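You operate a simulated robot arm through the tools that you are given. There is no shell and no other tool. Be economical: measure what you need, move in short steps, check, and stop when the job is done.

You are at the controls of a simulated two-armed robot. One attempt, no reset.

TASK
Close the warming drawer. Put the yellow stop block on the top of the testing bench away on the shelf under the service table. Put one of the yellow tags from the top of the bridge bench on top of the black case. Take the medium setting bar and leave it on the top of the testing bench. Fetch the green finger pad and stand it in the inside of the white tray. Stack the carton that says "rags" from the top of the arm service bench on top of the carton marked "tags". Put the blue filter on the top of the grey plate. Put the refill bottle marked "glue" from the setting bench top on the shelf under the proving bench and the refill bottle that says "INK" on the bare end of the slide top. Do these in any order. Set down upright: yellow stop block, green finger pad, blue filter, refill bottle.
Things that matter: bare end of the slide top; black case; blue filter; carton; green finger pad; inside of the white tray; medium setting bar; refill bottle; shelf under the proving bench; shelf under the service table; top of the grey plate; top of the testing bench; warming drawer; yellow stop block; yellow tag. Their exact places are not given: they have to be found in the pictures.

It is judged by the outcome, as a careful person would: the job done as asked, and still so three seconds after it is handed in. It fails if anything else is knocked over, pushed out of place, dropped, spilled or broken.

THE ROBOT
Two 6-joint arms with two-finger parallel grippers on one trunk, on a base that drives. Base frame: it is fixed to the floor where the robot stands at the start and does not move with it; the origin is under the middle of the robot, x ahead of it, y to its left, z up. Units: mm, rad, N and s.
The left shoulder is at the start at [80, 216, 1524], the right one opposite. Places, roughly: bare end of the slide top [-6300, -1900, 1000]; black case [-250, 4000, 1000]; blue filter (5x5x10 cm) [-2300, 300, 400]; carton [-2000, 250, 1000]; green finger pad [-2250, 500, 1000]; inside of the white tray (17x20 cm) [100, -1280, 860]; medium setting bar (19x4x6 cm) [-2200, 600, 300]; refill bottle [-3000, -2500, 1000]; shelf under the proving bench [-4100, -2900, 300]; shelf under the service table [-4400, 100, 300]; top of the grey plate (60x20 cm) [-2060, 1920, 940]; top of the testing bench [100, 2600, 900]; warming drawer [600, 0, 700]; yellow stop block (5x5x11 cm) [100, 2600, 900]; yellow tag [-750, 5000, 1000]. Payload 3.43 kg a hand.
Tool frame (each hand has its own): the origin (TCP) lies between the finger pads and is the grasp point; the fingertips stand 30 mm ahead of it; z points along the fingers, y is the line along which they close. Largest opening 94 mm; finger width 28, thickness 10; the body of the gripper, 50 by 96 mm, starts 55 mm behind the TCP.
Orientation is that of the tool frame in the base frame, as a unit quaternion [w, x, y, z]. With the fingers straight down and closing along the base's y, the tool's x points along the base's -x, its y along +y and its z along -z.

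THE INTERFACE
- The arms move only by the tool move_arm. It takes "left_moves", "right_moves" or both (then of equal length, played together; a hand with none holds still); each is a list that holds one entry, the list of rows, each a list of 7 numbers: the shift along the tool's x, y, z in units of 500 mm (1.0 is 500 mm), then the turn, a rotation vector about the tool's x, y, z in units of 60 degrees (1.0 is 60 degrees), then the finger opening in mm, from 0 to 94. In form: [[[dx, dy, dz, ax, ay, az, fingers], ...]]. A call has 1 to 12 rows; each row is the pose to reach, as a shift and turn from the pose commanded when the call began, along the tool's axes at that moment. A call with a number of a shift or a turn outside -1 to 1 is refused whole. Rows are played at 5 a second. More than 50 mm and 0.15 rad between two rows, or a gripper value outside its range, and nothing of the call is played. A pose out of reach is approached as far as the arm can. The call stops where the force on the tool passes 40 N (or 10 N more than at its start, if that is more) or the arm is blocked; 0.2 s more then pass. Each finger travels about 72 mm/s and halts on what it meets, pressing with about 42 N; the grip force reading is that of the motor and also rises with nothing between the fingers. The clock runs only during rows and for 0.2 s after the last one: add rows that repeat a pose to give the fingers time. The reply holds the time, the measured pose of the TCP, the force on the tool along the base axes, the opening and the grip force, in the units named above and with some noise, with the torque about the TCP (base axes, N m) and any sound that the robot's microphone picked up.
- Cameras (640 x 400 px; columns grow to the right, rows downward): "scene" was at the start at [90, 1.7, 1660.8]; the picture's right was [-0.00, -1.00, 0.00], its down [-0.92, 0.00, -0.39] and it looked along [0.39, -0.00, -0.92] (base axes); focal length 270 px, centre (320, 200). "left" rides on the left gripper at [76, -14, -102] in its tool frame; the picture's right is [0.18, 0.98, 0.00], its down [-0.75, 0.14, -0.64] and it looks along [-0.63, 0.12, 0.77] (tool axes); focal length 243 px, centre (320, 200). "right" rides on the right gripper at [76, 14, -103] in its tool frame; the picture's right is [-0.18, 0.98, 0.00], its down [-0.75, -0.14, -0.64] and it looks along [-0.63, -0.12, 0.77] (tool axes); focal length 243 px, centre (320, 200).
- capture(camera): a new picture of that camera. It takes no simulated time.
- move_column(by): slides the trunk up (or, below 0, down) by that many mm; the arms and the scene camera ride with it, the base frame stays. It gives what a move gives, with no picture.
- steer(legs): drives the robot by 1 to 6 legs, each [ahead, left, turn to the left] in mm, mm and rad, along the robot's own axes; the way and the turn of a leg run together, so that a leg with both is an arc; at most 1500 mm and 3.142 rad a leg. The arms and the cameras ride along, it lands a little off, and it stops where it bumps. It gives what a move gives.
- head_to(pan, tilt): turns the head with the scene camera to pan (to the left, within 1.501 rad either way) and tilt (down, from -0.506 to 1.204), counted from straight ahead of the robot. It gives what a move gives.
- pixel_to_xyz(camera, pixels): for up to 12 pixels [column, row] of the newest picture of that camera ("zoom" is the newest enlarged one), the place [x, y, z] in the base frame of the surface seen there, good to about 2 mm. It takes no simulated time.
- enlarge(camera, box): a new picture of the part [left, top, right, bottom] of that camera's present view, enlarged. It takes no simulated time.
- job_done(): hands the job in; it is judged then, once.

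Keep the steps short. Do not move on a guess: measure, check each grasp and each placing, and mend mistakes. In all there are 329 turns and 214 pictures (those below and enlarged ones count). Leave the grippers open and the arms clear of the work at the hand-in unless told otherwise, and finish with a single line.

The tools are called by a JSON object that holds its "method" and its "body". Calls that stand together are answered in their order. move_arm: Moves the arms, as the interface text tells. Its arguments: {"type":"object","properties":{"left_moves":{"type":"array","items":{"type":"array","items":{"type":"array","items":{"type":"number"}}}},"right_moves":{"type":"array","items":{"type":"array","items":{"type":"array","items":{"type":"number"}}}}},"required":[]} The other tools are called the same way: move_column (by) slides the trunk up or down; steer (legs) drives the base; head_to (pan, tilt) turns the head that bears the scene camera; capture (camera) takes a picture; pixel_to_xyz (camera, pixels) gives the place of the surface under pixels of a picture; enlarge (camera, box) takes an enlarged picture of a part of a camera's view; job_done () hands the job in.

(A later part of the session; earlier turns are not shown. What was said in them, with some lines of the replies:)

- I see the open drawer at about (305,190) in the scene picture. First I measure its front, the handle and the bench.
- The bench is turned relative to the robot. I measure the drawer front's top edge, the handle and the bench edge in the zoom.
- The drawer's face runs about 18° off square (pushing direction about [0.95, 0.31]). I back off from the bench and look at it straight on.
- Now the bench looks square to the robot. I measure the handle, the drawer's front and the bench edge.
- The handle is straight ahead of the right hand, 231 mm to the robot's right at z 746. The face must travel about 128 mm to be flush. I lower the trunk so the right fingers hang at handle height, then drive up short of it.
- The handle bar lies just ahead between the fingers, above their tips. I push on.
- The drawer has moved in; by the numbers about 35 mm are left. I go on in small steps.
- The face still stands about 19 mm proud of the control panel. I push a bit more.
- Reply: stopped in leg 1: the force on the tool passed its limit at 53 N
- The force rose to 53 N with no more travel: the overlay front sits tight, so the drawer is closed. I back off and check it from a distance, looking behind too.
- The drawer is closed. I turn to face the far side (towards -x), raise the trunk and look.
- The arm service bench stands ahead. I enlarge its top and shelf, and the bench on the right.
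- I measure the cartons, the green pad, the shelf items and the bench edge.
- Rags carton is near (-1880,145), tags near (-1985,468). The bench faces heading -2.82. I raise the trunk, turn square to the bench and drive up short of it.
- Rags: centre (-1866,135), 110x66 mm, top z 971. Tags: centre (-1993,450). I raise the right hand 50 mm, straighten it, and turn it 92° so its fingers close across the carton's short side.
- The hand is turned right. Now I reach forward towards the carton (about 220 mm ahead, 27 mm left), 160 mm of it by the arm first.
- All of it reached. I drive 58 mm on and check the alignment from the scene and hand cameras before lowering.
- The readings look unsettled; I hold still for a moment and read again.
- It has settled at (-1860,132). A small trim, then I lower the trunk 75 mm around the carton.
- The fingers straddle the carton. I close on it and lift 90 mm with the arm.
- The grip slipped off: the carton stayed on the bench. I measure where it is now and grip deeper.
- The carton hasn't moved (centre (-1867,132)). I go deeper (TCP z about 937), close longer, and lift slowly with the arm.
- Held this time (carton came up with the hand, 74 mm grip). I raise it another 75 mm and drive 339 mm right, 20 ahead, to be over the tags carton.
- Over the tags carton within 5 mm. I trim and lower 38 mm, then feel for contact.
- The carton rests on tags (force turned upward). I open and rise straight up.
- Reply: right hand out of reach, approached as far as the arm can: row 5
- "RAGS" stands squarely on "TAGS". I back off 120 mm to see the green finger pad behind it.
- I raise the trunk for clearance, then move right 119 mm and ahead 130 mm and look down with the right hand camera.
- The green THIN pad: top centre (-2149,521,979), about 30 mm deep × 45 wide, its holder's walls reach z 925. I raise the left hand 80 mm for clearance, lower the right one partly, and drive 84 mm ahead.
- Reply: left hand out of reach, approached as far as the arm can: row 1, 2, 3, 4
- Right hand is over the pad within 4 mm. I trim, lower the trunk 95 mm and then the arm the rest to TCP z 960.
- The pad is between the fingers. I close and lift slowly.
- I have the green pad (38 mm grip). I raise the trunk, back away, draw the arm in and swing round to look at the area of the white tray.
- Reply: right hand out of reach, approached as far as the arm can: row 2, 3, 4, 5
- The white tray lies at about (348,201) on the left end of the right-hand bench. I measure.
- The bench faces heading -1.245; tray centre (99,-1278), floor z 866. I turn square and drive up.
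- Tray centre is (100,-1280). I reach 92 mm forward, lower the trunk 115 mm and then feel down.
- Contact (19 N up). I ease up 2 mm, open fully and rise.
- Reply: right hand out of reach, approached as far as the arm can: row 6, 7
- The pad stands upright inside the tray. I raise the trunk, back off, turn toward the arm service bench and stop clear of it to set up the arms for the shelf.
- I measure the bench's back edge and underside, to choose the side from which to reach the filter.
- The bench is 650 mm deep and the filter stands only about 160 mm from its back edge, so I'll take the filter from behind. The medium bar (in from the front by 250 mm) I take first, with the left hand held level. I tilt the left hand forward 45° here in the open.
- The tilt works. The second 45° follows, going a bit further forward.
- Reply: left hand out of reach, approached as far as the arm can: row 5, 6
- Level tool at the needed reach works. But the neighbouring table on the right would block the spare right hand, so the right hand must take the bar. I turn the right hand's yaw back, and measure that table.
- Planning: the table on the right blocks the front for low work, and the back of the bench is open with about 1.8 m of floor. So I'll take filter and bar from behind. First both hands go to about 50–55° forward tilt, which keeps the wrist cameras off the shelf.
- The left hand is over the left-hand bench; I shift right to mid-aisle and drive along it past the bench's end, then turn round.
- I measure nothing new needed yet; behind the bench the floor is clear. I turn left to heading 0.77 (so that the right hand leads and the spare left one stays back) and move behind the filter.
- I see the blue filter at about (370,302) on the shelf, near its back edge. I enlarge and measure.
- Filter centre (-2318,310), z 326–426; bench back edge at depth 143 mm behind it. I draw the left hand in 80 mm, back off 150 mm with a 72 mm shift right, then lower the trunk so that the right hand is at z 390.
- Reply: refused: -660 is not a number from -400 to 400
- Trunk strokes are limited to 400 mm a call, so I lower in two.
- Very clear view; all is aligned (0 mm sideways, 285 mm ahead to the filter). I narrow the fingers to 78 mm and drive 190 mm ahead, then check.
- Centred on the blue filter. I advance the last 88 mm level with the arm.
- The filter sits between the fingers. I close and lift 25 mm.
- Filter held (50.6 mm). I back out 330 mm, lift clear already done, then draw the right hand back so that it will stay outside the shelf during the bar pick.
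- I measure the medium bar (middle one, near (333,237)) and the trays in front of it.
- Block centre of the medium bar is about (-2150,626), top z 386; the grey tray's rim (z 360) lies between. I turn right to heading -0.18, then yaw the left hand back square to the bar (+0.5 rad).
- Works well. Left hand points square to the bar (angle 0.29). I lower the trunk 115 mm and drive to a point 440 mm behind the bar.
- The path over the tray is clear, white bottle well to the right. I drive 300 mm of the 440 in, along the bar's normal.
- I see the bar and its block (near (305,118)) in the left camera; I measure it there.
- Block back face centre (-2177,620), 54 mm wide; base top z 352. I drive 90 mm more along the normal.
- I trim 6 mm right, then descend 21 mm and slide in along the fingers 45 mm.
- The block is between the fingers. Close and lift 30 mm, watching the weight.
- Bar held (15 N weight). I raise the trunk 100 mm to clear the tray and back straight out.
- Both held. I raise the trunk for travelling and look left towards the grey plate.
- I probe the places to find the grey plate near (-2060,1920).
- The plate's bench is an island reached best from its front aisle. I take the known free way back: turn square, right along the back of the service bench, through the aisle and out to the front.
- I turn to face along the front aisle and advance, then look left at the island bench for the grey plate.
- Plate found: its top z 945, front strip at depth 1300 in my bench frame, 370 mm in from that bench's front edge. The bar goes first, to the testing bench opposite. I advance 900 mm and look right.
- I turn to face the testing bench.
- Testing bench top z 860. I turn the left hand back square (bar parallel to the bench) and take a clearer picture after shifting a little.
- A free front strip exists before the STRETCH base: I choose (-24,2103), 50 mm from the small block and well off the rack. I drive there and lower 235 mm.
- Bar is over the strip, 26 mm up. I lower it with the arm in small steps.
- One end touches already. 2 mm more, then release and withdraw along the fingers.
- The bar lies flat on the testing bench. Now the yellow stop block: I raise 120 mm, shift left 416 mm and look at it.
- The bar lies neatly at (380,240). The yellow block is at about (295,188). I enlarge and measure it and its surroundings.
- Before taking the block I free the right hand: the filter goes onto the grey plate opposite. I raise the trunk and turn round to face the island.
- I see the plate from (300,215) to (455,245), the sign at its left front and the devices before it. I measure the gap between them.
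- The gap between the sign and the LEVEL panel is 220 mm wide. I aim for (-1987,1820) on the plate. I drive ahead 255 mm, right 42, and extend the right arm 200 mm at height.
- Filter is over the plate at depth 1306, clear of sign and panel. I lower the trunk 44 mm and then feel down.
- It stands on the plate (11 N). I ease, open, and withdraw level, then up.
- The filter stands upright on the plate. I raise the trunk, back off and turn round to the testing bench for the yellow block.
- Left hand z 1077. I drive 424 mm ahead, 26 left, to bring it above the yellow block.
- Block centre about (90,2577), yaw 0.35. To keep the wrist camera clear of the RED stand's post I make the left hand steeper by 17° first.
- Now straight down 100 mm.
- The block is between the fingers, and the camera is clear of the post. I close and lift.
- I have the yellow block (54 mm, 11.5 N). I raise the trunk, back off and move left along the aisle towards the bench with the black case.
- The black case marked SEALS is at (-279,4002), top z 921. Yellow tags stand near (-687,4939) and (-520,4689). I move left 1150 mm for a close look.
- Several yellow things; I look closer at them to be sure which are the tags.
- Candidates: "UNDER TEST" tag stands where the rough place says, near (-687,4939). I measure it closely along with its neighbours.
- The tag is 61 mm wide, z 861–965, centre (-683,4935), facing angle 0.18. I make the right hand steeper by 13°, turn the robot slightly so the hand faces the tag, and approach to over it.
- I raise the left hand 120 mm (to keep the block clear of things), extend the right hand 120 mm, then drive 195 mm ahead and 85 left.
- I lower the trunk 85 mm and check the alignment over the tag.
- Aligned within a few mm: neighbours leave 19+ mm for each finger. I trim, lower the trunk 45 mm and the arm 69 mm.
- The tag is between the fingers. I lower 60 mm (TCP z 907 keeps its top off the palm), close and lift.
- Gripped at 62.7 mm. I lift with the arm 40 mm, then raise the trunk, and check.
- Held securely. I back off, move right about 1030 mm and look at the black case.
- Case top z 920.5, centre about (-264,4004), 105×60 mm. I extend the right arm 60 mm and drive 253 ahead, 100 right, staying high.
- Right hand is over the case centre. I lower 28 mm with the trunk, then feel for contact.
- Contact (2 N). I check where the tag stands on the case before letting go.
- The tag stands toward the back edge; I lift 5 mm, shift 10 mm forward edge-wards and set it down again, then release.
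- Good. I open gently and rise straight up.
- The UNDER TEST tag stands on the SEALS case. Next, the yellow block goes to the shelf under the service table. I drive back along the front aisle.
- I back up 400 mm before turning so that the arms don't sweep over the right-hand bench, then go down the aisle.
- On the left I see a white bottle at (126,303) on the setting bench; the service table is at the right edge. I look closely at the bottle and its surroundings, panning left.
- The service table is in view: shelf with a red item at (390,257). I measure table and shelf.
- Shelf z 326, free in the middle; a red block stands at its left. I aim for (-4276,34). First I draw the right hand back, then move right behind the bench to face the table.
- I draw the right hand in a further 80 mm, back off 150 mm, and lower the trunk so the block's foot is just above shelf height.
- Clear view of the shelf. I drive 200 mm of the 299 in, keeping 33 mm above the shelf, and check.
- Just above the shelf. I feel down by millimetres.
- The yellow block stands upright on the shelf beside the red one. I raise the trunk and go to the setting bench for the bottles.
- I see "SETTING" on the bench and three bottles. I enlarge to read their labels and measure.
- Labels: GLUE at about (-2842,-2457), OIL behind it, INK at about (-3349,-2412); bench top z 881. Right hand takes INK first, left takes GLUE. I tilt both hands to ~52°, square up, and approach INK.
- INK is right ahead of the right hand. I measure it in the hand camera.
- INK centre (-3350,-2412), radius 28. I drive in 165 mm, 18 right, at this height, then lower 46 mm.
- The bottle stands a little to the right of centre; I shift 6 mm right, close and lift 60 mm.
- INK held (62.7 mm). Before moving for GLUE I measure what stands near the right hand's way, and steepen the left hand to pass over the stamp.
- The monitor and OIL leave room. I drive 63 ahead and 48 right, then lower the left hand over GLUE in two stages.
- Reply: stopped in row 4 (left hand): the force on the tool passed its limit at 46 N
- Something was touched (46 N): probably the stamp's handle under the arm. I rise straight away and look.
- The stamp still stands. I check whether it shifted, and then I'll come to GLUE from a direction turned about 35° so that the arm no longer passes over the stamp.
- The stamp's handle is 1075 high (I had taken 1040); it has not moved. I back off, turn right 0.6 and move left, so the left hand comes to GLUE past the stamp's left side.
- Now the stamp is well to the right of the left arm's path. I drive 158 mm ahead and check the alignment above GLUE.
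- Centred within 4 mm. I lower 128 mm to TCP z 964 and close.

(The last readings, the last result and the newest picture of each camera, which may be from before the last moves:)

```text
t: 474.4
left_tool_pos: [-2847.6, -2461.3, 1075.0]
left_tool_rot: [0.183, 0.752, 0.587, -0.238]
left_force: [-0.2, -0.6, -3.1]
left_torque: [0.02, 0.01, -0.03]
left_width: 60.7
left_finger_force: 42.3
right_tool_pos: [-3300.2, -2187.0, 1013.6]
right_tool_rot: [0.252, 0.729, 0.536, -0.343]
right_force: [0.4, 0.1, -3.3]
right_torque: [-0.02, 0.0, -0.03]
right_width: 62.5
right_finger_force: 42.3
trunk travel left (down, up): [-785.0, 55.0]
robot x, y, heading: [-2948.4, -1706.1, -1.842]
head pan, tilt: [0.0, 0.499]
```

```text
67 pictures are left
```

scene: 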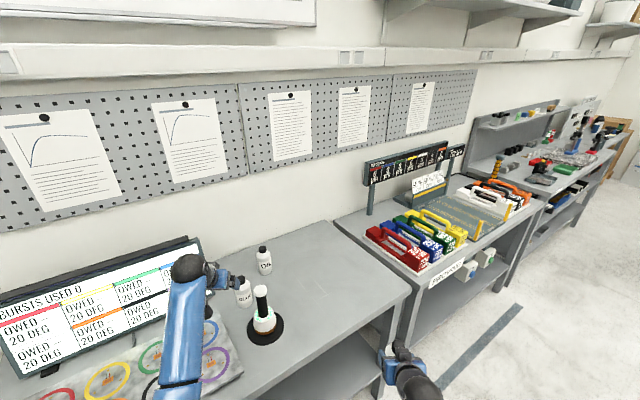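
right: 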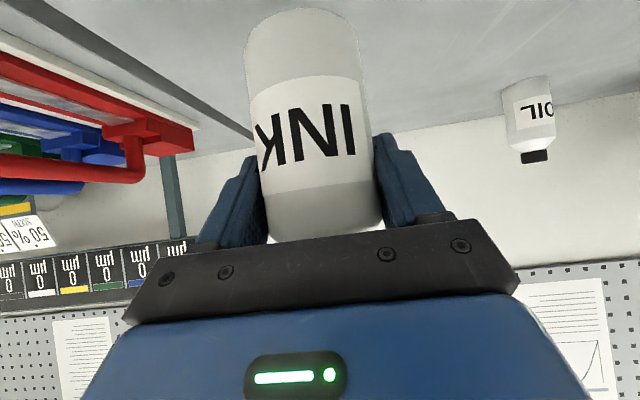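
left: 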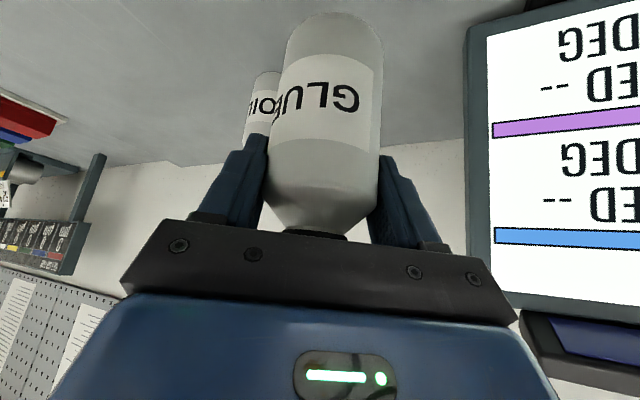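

GLUE held (60.7 mm). I raise, back out straight, square up again and move right to the proving bench.

{"method": "move_column", "body": {"by": 50}}

{"method": "steer", "body": {"legs": [[-380, 0, 0], [0, 0, 0.6], [0, -1150, 0]]}}

{"method": "head_to", "body": {"pan": 0, "tilt": 0.65}}

{"method": "capture", "body": {"camera": "scene"}}

```text
t: 475.3
left_tool_pos: [-2846.6, -2462.0, 1125.8]
left_tool_rot: [0.184, 0.751, 0.588, -0.239]
left_force: [1.0, 0.4, -2.2]
left_torque: [-0.03, -0.01, 0.02]
left_width: 60.7
left_finger_force: 42.0
right_tool_pos: [-3299.8, -2186.9, 1064.0]
right_tool_rot: [0.252, 0.729, 0.536, -0.343]
right_force: [0.6, 0.2, -3.4]
right_torque: [-0.01, 0.01, 0.01]
right_width: 62.5
right_finger_force: 41.9
trunk travel left (down, up): [-835.0, 5.0]
robot x, y, heading: [-2951.4, -1704.1, -1.839]
head pan, tilt: [0.0, 0.499]
```

```text
t: 484.7
left_tool_pos: [-3387.5, -2249.4, 1125.6]
left_tool_rot: [0.245, 0.54, 0.786, -0.173]
left_force: [0.3, -0.3, -2.9]
left_torque: [-0.01, -0.02, 0.03]
left_width: 60.7
left_finger_force: 42.0
right_tool_pos: [-3916.0, -2282.5, 1063.6]
right_tool_rot: [0.343, 0.535, 0.73, -0.252]
right_force: [-0.7, -0.4, -2.8]
right_torque: [0.03, 0.01, -0.02]
right_width: 62.4
right_finger_force: 42.3
trunk travel left (down, up): [-835.0, 5.0]
robot x, y, heading: [-3909.8, -1686.1, -1.238]
head pan, tilt: [0.0, 0.499]
```

```text
t: 485.4
left_tool_pos: [-3388.7, -2249.1, 1124.6]
left_tool_rot: [0.245, 0.542, 0.785, -0.172]
left_force: [-0.3, 0.5, -2.2]
left_torque: [-0.02, 0.0, 0.0]
left_width: 60.6
left_finger_force: 42.0
right_tool_pos: [-3916.5, -2282.8, 1064.5]
right_tool_rot: [0.343, 0.535, 0.73, -0.252]
right_force: [0.7, -0.2, -3.6]
right_torque: [-0.03, 0.01, -0.01]
right_width: 62.5
right_finger_force: 41.4
trunk travel left (down, up): [-835.0, 5.0]
robot x, y, heading: [-3905.4, -1683.7, -1.237]
head pan, tilt: [0.0, 0.649]
```

```text
66 pictures are left
```

scene: 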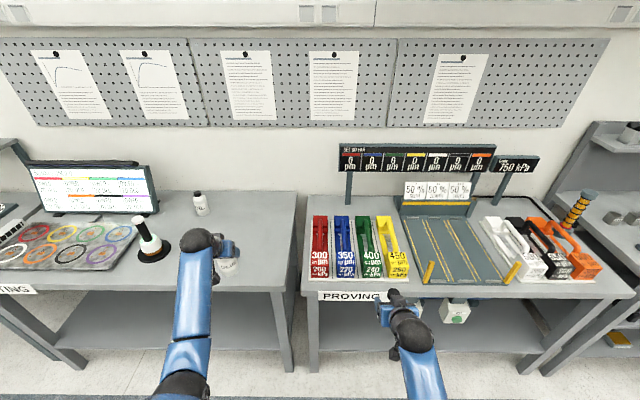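

{"method": "pixel_to_xyz", "body": {"camera": "scene", "pixels": [[345, 335], [330, 340], [370, 340], [312, 345], [500, 330], [455, 312], [416, 306], [312, 292], [610, 295], [318, 365], [540, 320], [365, 325]]}}

{"method": "enlarge", "body": {"camera": "scene", "box": [290, 280, 560, 385]}}

```text
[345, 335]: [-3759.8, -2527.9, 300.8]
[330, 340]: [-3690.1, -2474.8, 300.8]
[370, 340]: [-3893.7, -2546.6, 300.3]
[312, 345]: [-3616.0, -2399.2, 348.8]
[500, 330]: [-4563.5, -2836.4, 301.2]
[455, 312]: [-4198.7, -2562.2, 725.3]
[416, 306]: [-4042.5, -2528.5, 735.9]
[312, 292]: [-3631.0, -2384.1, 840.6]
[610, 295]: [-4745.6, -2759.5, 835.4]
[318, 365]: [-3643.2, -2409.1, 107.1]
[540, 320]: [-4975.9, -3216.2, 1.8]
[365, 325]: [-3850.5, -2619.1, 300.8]
```

```text
2.37 times, centred on (425, 332) of scene
```

zoom: 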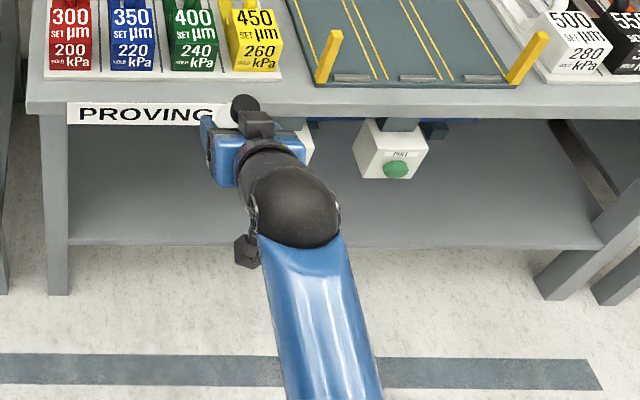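

Shelf z 301, free at its left part; the boxes hung under the top are further right. I'll set GLUE at (-3778,-2627). I turn right 0.41 so the left hand leads, stage outside, and lower.

{"method": "steer", "body": {"legs": [[0, 0, -0.408], [-111, -95, 0]]}}

{"method": "move_column", "body": {"by": -390}}

{"method": "move_column", "body": {"by": -300}}

{"method": "head_to", "body": {"pan": 0.15, "tilt": 0.4}}

{"method": "capture", "body": {"camera": "scene"}}

```text
t: 488.0
left_tool_pos: [-3734.0, -2292.2, 1123.2]
left_tool_rot: [0.205, 0.687, 0.663, -0.218]
left_force: [0.2, 0.1, -2.6]
left_torque: [0.04, 0.01, 0.0]
left_width: 60.5
left_finger_force: 41.9
right_tool_pos: [-4233.4, -2116.6, 1062.9]
right_tool_rot: [0.286, 0.669, 0.609, -0.315]
right_force: [0.1, -0.1, -2.1]
right_torque: [0.0, 0.01, 0.01]
right_width: 62.6
right_finger_force: 41.8
trunk travel left (down, up): [-835.0, 5.0]
robot x, y, heading: [-3990.6, -1567.6, -1.641]
head pan, tilt: [0.0, 0.649]
```

```text
t: 491.7
left_tool_pos: [-3735.9, -2288.6, 735.1]
left_tool_rot: [0.207, 0.686, 0.662, -0.218]
left_force: [-0.7, 0.4, -2.2]
left_torque: [-0.01, 0.0, 0.02]
left_width: 60.5
left_finger_force: 42.6
right_tool_pos: [-4235.5, -2113.6, 673.9]
right_tool_rot: [0.286, 0.67, 0.608, -0.315]
right_force: [-0.9, -0.6, -2.9]
right_torque: [0.0, -0.02, -0.03]
right_width: 62.3
right_finger_force: 42.3
trunk travel left (down, up): [-445.0, 395.0]
robot x, y, heading: [-3995.6, -1568.7, -1.638]
head pan, tilt: [0.0, 0.649]
```

```text
t: 494.7
left_tool_pos: [-3735.6, -2288.4, 435.3]
left_tool_rot: [0.207, 0.687, 0.662, -0.218]
left_force: [0.0, 0.3, -2.9]
left_torque: [0.02, -0.02, -0.03]
left_width: 60.2
left_finger_force: 42.1
right_tool_pos: [-4234.9, -2112.4, 372.7]
right_tool_rot: [0.286, 0.67, 0.608, -0.315]
right_force: [0.3, 0.3, -2.1]
right_torque: [0.03, -0.01, 0.02]
right_width: 62.5
right_finger_force: 42.2
trunk travel left (down, up): [-145.0, 695.0]
robot x, y, heading: [-3989.0, -1565.8, -1.636]
head pan, tilt: [0.0, 0.649]
```

```text
t: 495.5
left_tool_pos: [-3736.0, -2287.5, 434.9]
left_tool_rot: [0.207, 0.686, 0.663, -0.217]
left_force: [1.1, -0.7, -2.9]
left_torque: [-0.03, 0.02, 0.0]
left_width: 60.5
left_finger_force: 42.2
right_tool_pos: [-4235.3, -2112.8, 374.0]
right_tool_rot: [0.287, 0.67, 0.608, -0.315]
right_force: [0.4, 0.5, -2.3]
right_torque: [0.01, -0.02, 0.01]
right_width: 62.3
right_finger_force: 42.1
trunk travel left (down, up): [-145.0, 695.0]
robot x, y, heading: [-3989.3, -1567.4, -1.641]
head pan, tilt: [0.15, 0.4]
```

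```text
64 pictures are left
```

scene: 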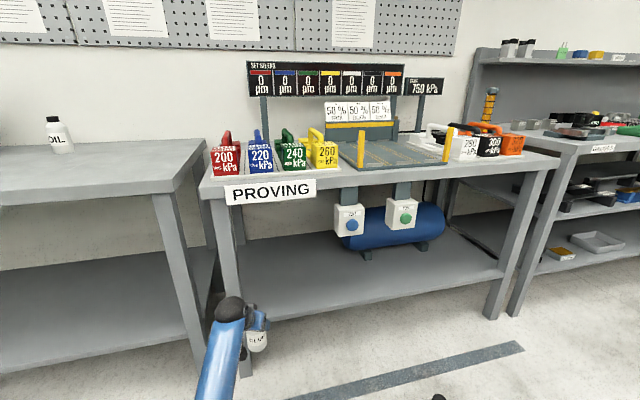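

The left half of the shelf is free (a blue tank stands further right). I drive 220 mm in and check.

{"method": "steer", "body": {"legs": [[220, -18, 0]]}}

{"method": "capture", "body": {"camera": "scene"}}

{"method": "capture", "body": {"camera": "left"}}

```text
t: 497.2
left_tool_pos: [-3771.7, -2503.9, 435.2]
left_tool_rot: [0.206, 0.688, 0.661, -0.218]
left_force: [-0.5, -1.0, -2.9]
left_torque: [0.02, -0.02, 0.02]
left_width: 60.6
left_finger_force: 42.4
right_tool_pos: [-4270.6, -2327.2, 372.5]
right_tool_rot: [0.286, 0.67, 0.608, -0.316]
right_force: [-0.3, -0.4, -3.6]
right_torque: [0.0, 0.0, 0.0]
right_width: 62.7
right_finger_force: 42.5
trunk travel left (down, up): [-145.0, 695.0]
robot x, y, heading: [-4025.0, -1780.3, -1.641]
head pan, tilt: [0.15, 0.4]
```

```text
63 pictures are left
```

scene: 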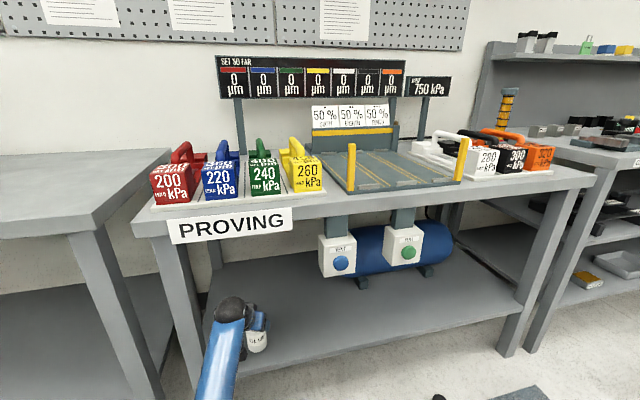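

```text
62 pictures are left
```

left: 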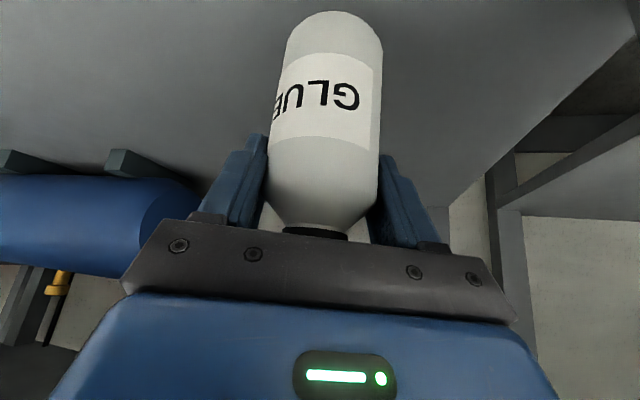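

{"method": "steer", "body": {"legs": [[105, 0, 0]]}}

{"method": "move_column", "body": {"by": -42}}

{"method": "move_arm", "body": {"left_moves": [[[0.002, 0, 0.003, 0, 0, 0, 10], [0.0035, 0, 0.005, 0, 0, 0, 10], [0.0045, 0, 0.0065, 0, 0, 0, 10]]]}}

```text
t: 498.4
left_tool_pos: [-3781.0, -2611.4, 435.0]
left_tool_rot: [0.205, 0.689, 0.66, -0.218]
left_force: [0.2, -0.8, -3.8]
left_torque: [0.0, 0.01, 0.04]
left_width: 60.2
left_finger_force: 42.2
right_tool_pos: [-4279.2, -2432.9, 372.3]
right_tool_rot: [0.285, 0.671, 0.608, -0.314]
right_force: [0.6, 0.2, -2.7]
right_torque: [0.0, 0.01, -0.02]
right_width: 62.5
right_finger_force: 42.1
trunk travel left (down, up): [-145.0, 695.0]
robot x, y, heading: [-4035.6, -1891.2, -1.643]
head pan, tilt: [0.15, 0.4]
```

```text
t: 499.2
left_tool_pos: [-3781.6, -2610.6, 393.6]
left_tool_rot: [0.206, 0.688, 0.66, -0.218]
left_force: [-1.0, 0.0, -2.7]
left_torque: [-0.04, 0.03, 0.03]
left_width: 60.6
left_finger_force: 41.6
right_tool_pos: [-4279.7, -2431.1, 331.9]
right_tool_rot: [0.285, 0.671, 0.607, -0.316]
right_force: [-0.5, 0.1, -2.2]
right_torque: [0.01, 0.0, 0.0]
right_width: 62.6
right_finger_force: 41.5
trunk travel left (down, up): [-103.0, 737.0]
robot x, y, heading: [-4033.6, -1889.6, -1.64]
head pan, tilt: [0.15, 0.4]
```

```text
t: 500.0
left_tool_pos: [-3782.2, -2611.2, 388.6]
left_tool_rot: [0.206, 0.689, 0.66, -0.219]
left_force: [-0.5, 0.6, -3.0]
left_torque: [0.0, 0.0, 0.02]
left_width: 60.2
left_finger_force: 42.2
right_tool_pos: [-4279.2, -2432.9, 331.3]
right_tool_rot: [0.286, 0.671, 0.607, -0.316]
right_force: [0.4, -0.3, -2.7]
right_torque: [-0.02, 0.0, -0.01]
right_width: 62.5
right_finger_force: 41.8
trunk travel left (down, up): [-103.0, 737.0]
robot x, y, heading: [-4033.6, -1892.3, -1.641]
head pan, tilt: [0.15, 0.4]
```

{"method": "move_arm", "body": {"left_moves": [[[0.0012, 0, 0.0016, 0, 0, 0, 10], [0.0024, 0, 0.0033, 0, 0, 0, 10]]]}}

```text
t: 500.6
left_tool_pos: [-3781.8, -2610.7, 389.1]
left_tool_rot: [0.206, 0.689, 0.66, -0.218]
left_force: [-2.3, 0.1, -0.2]
left_torque: [0.06, 0.01, 0.03]
left_width: 60.3
left_finger_force: 42.3
right_tool_pos: [-4279.9, -2432.2, 330.4]
right_tool_rot: [0.286, 0.671, 0.606, -0.316]
right_force: [-0.1, -0.1, -2.6]
right_torque: [-0.02, -0.04, -0.01]
right_width: 62.5
right_finger_force: 41.5
trunk travel left (down, up): [-103.0, 737.0]
robot x, y, heading: [-4033.2, -1888.2, -1.642]
head pan, tilt: [0.15, 0.4]
```

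Touching down. I release and withdraw level.

{"method": "move_arm", "body": {"left_moves": [[[0.0006, 0, 0.0008, 0, 0, 0, 10], [0.0006, 0, 0.0008, 0, 0, 0, 66], [0.0006, 0, 0.0008, 0, 0, 0, 82], [0.0006, 0, 0.0008, 0, 0, 0, 86], [0.06, 0, -0.045, 0, 0, 0, 86], [0.12, 0, -0.09, 0, 0, 0, 86], [0.18, 0, -0.135, 0, 0, 0, 86]]]}}

{"method": "steer", "body": {"legs": [[-350, 0, 0]]}}

{"method": "capture", "body": {"camera": "scene"}}

```text
t: 502.2
left_tool_pos: [-3774.9, -2498.2, 392.0]
left_tool_rot: [0.207, 0.688, 0.66, -0.218]
left_force: [0.1, -0.3, 0.7]
left_torque: [0.02, 0.01, 0.0]
left_width: 86.0
left_finger_force: 0.0
right_tool_pos: [-4278.8, -2432.6, 332.0]
right_tool_rot: [0.286, 0.672, 0.606, -0.316]
right_force: [0.0, 0.2, -3.7]
right_torque: [0.0, -0.03, 0.02]
right_width: 62.4
right_finger_force: 41.8
trunk travel left (down, up): [-103.0, 737.0]
robot x, y, heading: [-4034.0, -1891.3, -1.647]
head pan, tilt: [0.15, 0.4]
```

```text
t: 504.4
left_tool_pos: [-3756.5, -2161.4, 392.3]
left_tool_rot: [0.205, 0.693, 0.656, -0.22]
left_force: [0.0, -0.6, 0.3]
left_torque: [0.0, -0.01, -0.01]
left_width: 86.2
left_finger_force: 0.0
right_tool_pos: [-4259.7, -2089.1, 331.8]
right_tool_rot: [0.283, 0.675, 0.602, -0.318]
right_force: [0.0, -0.7, -2.9]
right_torque: [0.0, -0.01, -0.01]
right_width: 62.6
right_finger_force: 42.0
trunk travel left (down, up): [-103.0, 737.0]
robot x, y, heading: [-4005.7, -1548.7, -1.653]
head pan, tilt: [0.15, 0.4]
```

```text
61 pictures are left
```

scene: 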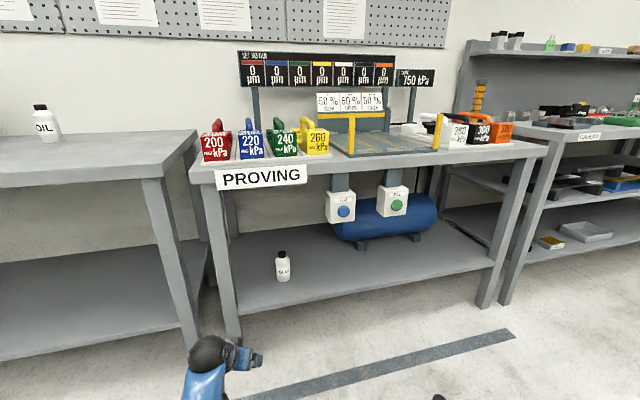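

GLUE stands upright on the shelf under the proving bench. I raise the trunk and turn to look down the aisle for the slide.

{"method": "move_column", "body": {"by": 400}}

{"method": "move_column", "body": {"by": 325}}

{"method": "steer", "body": {"legs": [[-250, 0, 0], [0, 0, -1.17]]}}

{"method": "head_to", "body": {"pan": 0, "tilt": 0.45}}

{"method": "capture", "body": {"camera": "scene"}}

```text
t: 508.3
left_tool_pos: [-3757.6, -2162.7, 790.4]
left_tool_rot: [0.205, 0.693, 0.656, -0.22]
left_force: [-0.3, 0.4, 0.1]
left_torque: [-0.01, 0.02, 0.0]
left_width: 85.9
left_finger_force: 0.1
right_tool_pos: [-4257.6, -2089.5, 732.2]
right_tool_rot: [0.284, 0.675, 0.602, -0.318]
right_force: [-0.4, 0.4, -1.7]
right_torque: [0.01, -0.01, 0.01]
right_width: 62.6
right_finger_force: 41.8
trunk travel left (down, up): [-503.0, 337.0]
robot x, y, heading: [-4006.3, -1545.0, -1.652]
head pan, tilt: [0.15, 0.4]
```

```text
t: 511.5
left_tool_pos: [-3757.6, -2161.5, 1116.3]
left_tool_rot: [0.205, 0.692, 0.656, -0.22]
left_force: [-0.9, 0.0, -0.1]
left_torque: [0.0, -0.01, -0.02]
left_width: 85.7
left_finger_force: 0.1
right_tool_pos: [-4259.5, -2090.0, 1056.7]
right_tool_rot: [0.283, 0.675, 0.603, -0.318]
right_force: [0.1, -1.1, -2.7]
right_torque: [-0.01, -0.02, 0.0]
right_width: 62.2
right_finger_force: 42.1
trunk travel left (down, up): [-828.0, 12.0]
robot x, y, heading: [-4006.4, -1547.6, -1.652]
head pan, tilt: [0.15, 0.4]
```

```text
t: 516.1
left_tool_pos: [-4428.9, -1792.2, 1116.6]
left_tool_rot: [0.057, 0.935, 0.188, -0.295]
left_force: [-0.1, -0.1, 0.2]
left_torque: [0.04, 0.0, -0.01]
left_width: 86.4
left_finger_force: 0.1
right_tool_pos: [-4582.5, -1307.8, 1056.7]
right_tool_rot: [0.072, 0.892, 0.152, -0.42]
right_force: [0.4, -0.7, -3.2]
right_torque: [0.0, 0.01, 0.0]
right_width: 62.4
right_finger_force: 42.2
trunk travel left (down, up): [-828.0, 12.0]
robot x, y, heading: [-3988.1, -1301.0, -2.777]
head pan, tilt: [0.15, 0.4]
```

```text
t: 516.8
left_tool_pos: [-4428.9, -1791.5, 1115.2]
left_tool_rot: [0.057, 0.935, 0.187, -0.295]
left_force: [-0.1, 0.2, 0.4]
left_torque: [-0.01, -0.01, 0.03]
left_width: 85.9
left_finger_force: 0.1
right_tool_pos: [-4581.0, -1307.7, 1056.3]
right_tool_rot: [0.071, 0.892, 0.152, -0.419]
right_force: [0.0, 0.3, -2.7]
right_torque: [0.0, -0.06, 0.0]
right_width: 62.6
right_finger_force: 42.1
trunk travel left (down, up): [-828.0, 12.0]
robot x, y, heading: [-3987.7, -1299.6, -2.778]
head pan, tilt: [0.0, 0.45]
```

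```text
60 pictures are left
```

scene: 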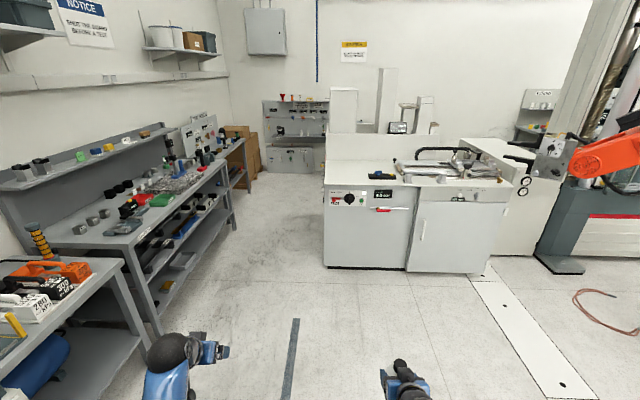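

{"method": "enlarge", "body": {"camera": "scene", "box": [310, 130, 530, 260]}}

{"method": "pixel_to_xyz", "body": {"camera": "scene", "pixels": [[345, 172], [365, 170], [330, 183], [412, 187], [500, 187], [325, 163], [380, 165], [350, 180], [395, 172], [345, 205], [460, 240], [335, 172]]}}

```text
2.91 times, centred on (420, 195) of scene
```

zoom: 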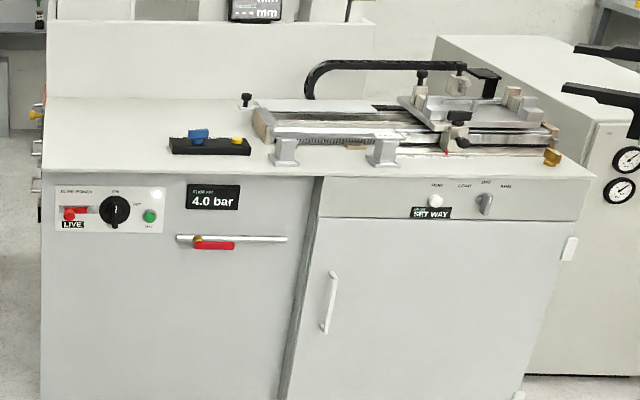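

```text
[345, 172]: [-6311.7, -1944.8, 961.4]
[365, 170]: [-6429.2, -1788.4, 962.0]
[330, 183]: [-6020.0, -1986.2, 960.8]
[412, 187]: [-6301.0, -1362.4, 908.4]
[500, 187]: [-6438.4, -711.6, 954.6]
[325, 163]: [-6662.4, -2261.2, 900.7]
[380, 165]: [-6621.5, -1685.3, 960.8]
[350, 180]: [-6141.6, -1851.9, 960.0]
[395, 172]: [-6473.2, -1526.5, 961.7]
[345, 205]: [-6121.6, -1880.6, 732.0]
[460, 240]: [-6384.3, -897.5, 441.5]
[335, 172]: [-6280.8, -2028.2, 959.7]
```

The bare end is the left part of the white cabinet's top, z 961; I aim at (-6228,-1909). I check the left-hand bench's edge for the way there.

{"method": "pixel_to_xyz", "body": {"camera": "scene", "pixels": [[235, 210], [225, 160], [245, 140], [160, 330], [240, 180], [262, 150], [327, 260], [325, 185]]}}

{"method": "steer", "body": {"legs": [[0, 0, -0.102], [1000, 0, 0]]}}

{"method": "capture", "body": {"camera": "scene"}}

```text
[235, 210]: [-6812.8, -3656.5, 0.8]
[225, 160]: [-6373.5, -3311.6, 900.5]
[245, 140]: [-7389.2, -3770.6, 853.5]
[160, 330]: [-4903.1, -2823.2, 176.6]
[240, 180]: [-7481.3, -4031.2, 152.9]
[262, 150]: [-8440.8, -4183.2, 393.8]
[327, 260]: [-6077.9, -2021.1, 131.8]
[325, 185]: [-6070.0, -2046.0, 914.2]
```

```text
t: 522.5
left_tool_pos: [-5437.0, -2021.5, 1117.6]
left_tool_rot: [0.044, 0.942, 0.147, -0.297]
left_force: [0.4, 0.5, 0.7]
left_torque: [-0.03, 0.01, 0.0]
left_width: 85.6
left_finger_force: 0.0
right_tool_pos: [-5548.4, -1525.9, 1055.5]
right_tool_rot: [0.054, 0.897, 0.114, -0.423]
right_force: [-0.3, 0.9, -2.3]
right_torque: [0.01, 0.0, -0.02]
right_width: 62.3
right_finger_force: 42.2
trunk travel left (down, up): [-828.0, 12.0]
robot x, y, heading: [-4958.9, -1569.8, -2.862]
head pan, tilt: [0.0, 0.45]
```

```text
58 pictures are left
```

scene: 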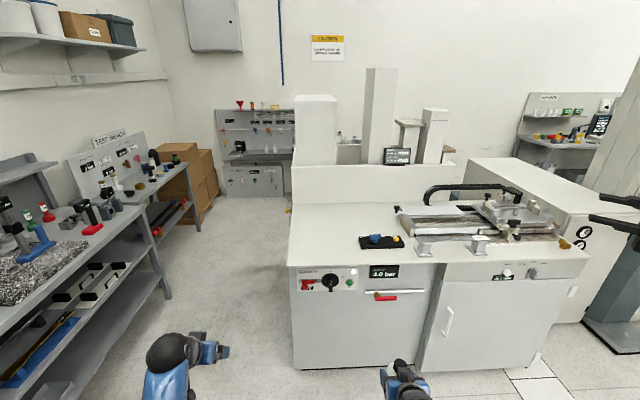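

{"method": "pixel_to_xyz", "body": {"camera": "scene", "pixels": [[320, 240], [325, 250], [295, 250], [340, 225], [362, 238], [310, 232], [300, 262], [430, 262], [330, 238]]}}

```text
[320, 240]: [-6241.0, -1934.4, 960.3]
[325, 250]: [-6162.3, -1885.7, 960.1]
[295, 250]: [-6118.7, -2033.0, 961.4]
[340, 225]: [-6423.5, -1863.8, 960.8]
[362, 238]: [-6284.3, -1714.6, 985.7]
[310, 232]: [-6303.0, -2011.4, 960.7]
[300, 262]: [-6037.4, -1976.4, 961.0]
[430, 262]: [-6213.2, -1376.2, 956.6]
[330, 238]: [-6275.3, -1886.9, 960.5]
```

Target (-6225,-1920): 165 mm from the front edge and about 140 mm from both left edge and black pad. I drive there.

{"method": "move_column", "body": {"by": 11}}

{"method": "steer", "body": {"legs": [[0, 192, 0], [600, 0, 0]]}}

{"method": "head_to", "body": {"pan": -0.1, "tilt": 0.7}}

{"method": "capture", "body": {"camera": "scene"}}

```text
t: 523.1
left_tool_pos: [-5437.6, -2021.0, 1127.0]
left_tool_rot: [0.045, 0.942, 0.148, -0.298]
left_force: [0.2, 0.0, -0.1]
left_torque: [-0.02, -0.02, -0.01]
left_width: 86.1
left_finger_force: 0.2
right_tool_pos: [-5548.5, -1526.3, 1068.2]
right_tool_rot: [0.053, 0.898, 0.113, -0.422]
right_force: [0.5, -0.2, -2.3]
right_torque: [-0.01, 0.01, 0.0]
right_width: 62.4
right_finger_force: 42.0
trunk travel left (down, up): [-839.0, 1.0]
robot x, y, heading: [-4954.3, -1567.7, -2.859]
head pan, tilt: [0.0, 0.45]
```

```text
t: 527.7
left_tool_pos: [-5957.4, -2388.2, 1127.9]
left_tool_rot: [0.046, 0.941, 0.155, -0.296]
left_force: [1.0, -0.3, 0.5]
left_torque: [0.0, 0.03, 0.02]
left_width: 86.2
left_finger_force: 0.0
right_tool_pos: [-6076.4, -1895.3, 1068.0]
right_tool_rot: [0.056, 0.896, 0.119, -0.423]
right_force: [-0.2, 1.0, -2.0]
right_torque: [0.03, -0.03, -0.01]
right_width: 62.3
right_finger_force: 41.2
trunk travel left (down, up): [-839.0, 1.0]
robot x, y, heading: [-5481.0, -1925.4, -2.847]
head pan, tilt: [0.0, 0.45]
```

```text
t: 528.5
left_tool_pos: [-5959.6, -2388.9, 1127.2]
left_tool_rot: [0.046, 0.941, 0.155, -0.296]
left_force: [0.5, -0.2, 1.0]
left_torque: [-0.04, -0.02, -0.02]
left_width: 86.1
left_finger_force: 0.1
right_tool_pos: [-6076.9, -1894.2, 1067.6]
right_tool_rot: [0.057, 0.897, 0.121, -0.422]
right_force: [0.9, -0.2, -1.8]
right_torque: [0.01, -0.02, 0.01]
right_width: 62.5
right_finger_force: 41.9
trunk travel left (down, up): [-839.0, 1.0]
robot x, y, heading: [-5483.3, -1927.2, -2.845]
head pan, tilt: [-0.099, 0.7]
```

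```text
57 pictures are left
```

scene: 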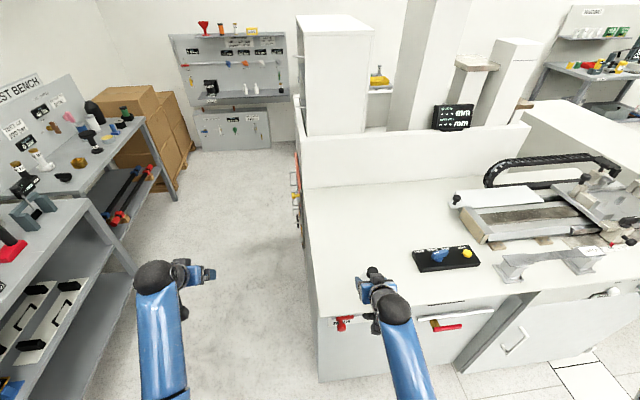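

{"method": "steer", "body": {"legs": [[149, -18, 0]]}}

{"method": "move_column", "body": {"by": -29}}

{"method": "capture", "body": {"camera": "right"}}

{"method": "capture", "body": {"camera": "scene"}}

```text
t: 529.8
left_tool_pos: [-6098.6, -2410.6, 1128.2]
left_tool_rot: [0.046, 0.941, 0.154, -0.298]
left_force: [1.0, -0.1, 0.8]
left_torque: [0.04, 0.02, 0.0]
left_width: 85.9
left_finger_force: 0.1
right_tool_pos: [-6215.9, -1915.2, 1068.9]
right_tool_rot: [0.056, 0.896, 0.119, -0.424]
right_force: [-0.2, 0.8, -3.3]
right_torque: [-0.02, 0.01, 0.02]
right_width: 62.3
right_finger_force: 41.8
trunk travel left (down, up): [-839.0, 1.0]
robot x, y, heading: [-5625.2, -1951.7, -2.848]
head pan, tilt: [-0.099, 0.7]
```

```text
t: 530.6
left_tool_pos: [-6101.2, -2410.9, 1098.7]
left_tool_rot: [0.046, 0.942, 0.154, -0.295]
left_force: [0.1, -0.8, 0.2]
left_torque: [0.02, -0.01, -0.02]
left_width: 86.0
left_finger_force: 0.1
right_tool_pos: [-6218.7, -1916.3, 1037.3]
right_tool_rot: [0.056, 0.897, 0.119, -0.421]
right_force: [0.3, -0.5, -2.7]
right_torque: [0.01, 0.0, -0.03]
right_width: 62.5
right_finger_force: 42.2
trunk travel left (down, up): [-810.0, 30.0]
robot x, y, heading: [-5623.0, -1954.1, -2.848]
head pan, tilt: [-0.099, 0.7]
```

```text
56 pictures are left
```

right: 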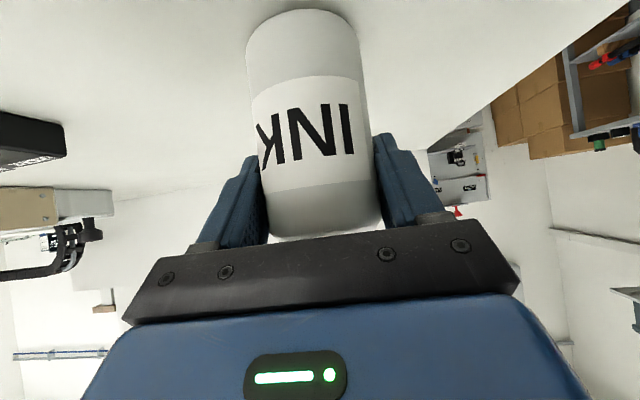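

```text
55 pictures are left
```

scene: 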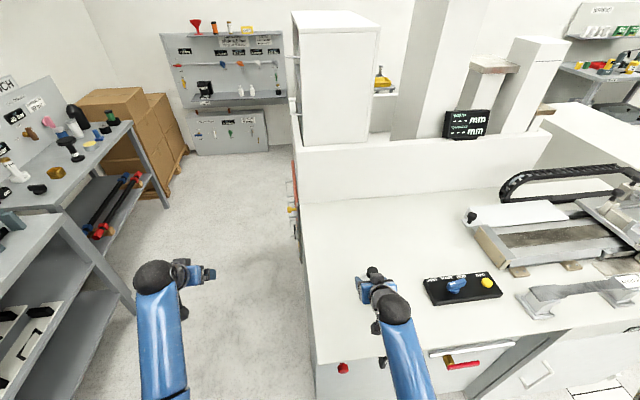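

Over the bare end. I feel down the last 5 mm.

{"method": "move_arm", "body": {"right_moves": [[[0.003, 0, 0.0025, 0, 0, 0, 10], [0.006, 0, 0.005, 0, 0, 0, 10], [0.0078, 0, 0.0064, 0, 0, 0, 10]]]}}

```text
t: 531.4
left_tool_pos: [-6099.8, -2410.8, 1098.0]
left_tool_rot: [0.047, 0.941, 0.153, -0.297]
left_force: [0.0, -0.5, -0.9]
left_torque: [0.0, -0.02, -0.04]
left_width: 86.0
left_finger_force: 0.0
right_tool_pos: [-6219.2, -1916.2, 1034.2]
right_tool_rot: [0.056, 0.896, 0.119, -0.424]
right_force: [2.9, 0.7, 5.6]
right_torque: [0.25, -0.13, -0.04]
right_width: 62.3
right_finger_force: 41.8
trunk travel left (down, up): [-810.0, 30.0]
robot x, y, heading: [-5623.9, -1953.7, -2.851]
head pan, tilt: [-0.099, 0.7]
```

Contact. I release and withdraw level, then back off and check.

{"method": "move_arm", "body": {"right_moves": [[[-0.001, 0, -0.001, 0, 0, 0, 10], [-0.001, 0, -0.001, 0, 0, 0, 68], [-0.001, 0, -0.001, 0, 0, 0, 84], [-0.001, 0, -0.001, 0, 0, 0, 88], [0.055, 0, -0.072, 0, 0, 0, 88], [0.11, 0, -0.142, 0, 0, 0, 88]]]}}

{"method": "steer", "body": {"legs": [[-350, 0, 0]]}}

{"method": "capture", "body": {"camera": "scene"}}

```text
t: 532.8
left_tool_pos: [-6098.0, -2409.9, 1098.4]
left_tool_rot: [0.046, 0.941, 0.154, -0.298]
left_force: [1.2, 0.2, 0.6]
left_torque: [-0.02, 0.0, -0.01]
left_width: 85.8
left_finger_force: 0.1
right_tool_pos: [-6129.6, -1893.0, 1037.0]
right_tool_rot: [0.056, 0.896, 0.119, -0.424]
right_force: [1.0, 0.1, 0.0]
right_torque: [-0.02, 0.0, 0.0]
right_width: 87.9
right_finger_force: 0.0
trunk travel left (down, up): [-810.0, 30.0]
robot x, y, heading: [-5624.3, -1952.0, -2.845]
head pan, tilt: [-0.099, 0.7]
```

```text
t: 535.1
left_tool_pos: [-5762.5, -2311.9, 1097.3]
left_tool_rot: [0.046, 0.942, 0.156, -0.295]
left_force: [0.2, -0.8, -0.4]
left_torque: [0.0, -0.02, -0.01]
left_width: 86.1
left_finger_force: 0.1
right_tool_pos: [-5795.7, -1794.7, 1033.6]
right_tool_rot: [0.057, 0.897, 0.122, -0.42]
right_force: [-0.8, -0.6, -0.6]
right_torque: [-0.01, -0.03, 0.03]
right_width: 88.0
right_finger_force: 0.1
trunk travel left (down, up): [-810.0, 30.0]
robot x, y, heading: [-5282.1, -1850.2, -2.841]
head pan, tilt: [-0.099, 0.7]
```

```text
54 pictures are left
```

scene: 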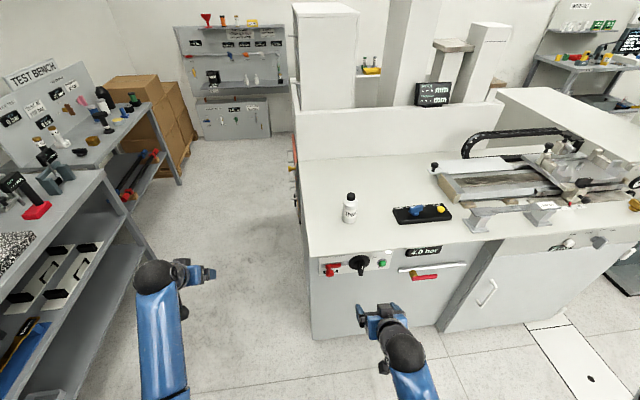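

Everything is in place: INK stands upright on the bare end, the grippers are open, and the arms are clear. I hand in.

{"method": "job_done", "body": {}}

```text
The job is handed in.
```

All nine parts of the job were carried out and handed in; for the yellow tag I used the "UNDER TEST" one, the nearest to the place given, and the arm once pressed on a stamp on the setting bench, which stayed standing and had not moved as far as I could measure.
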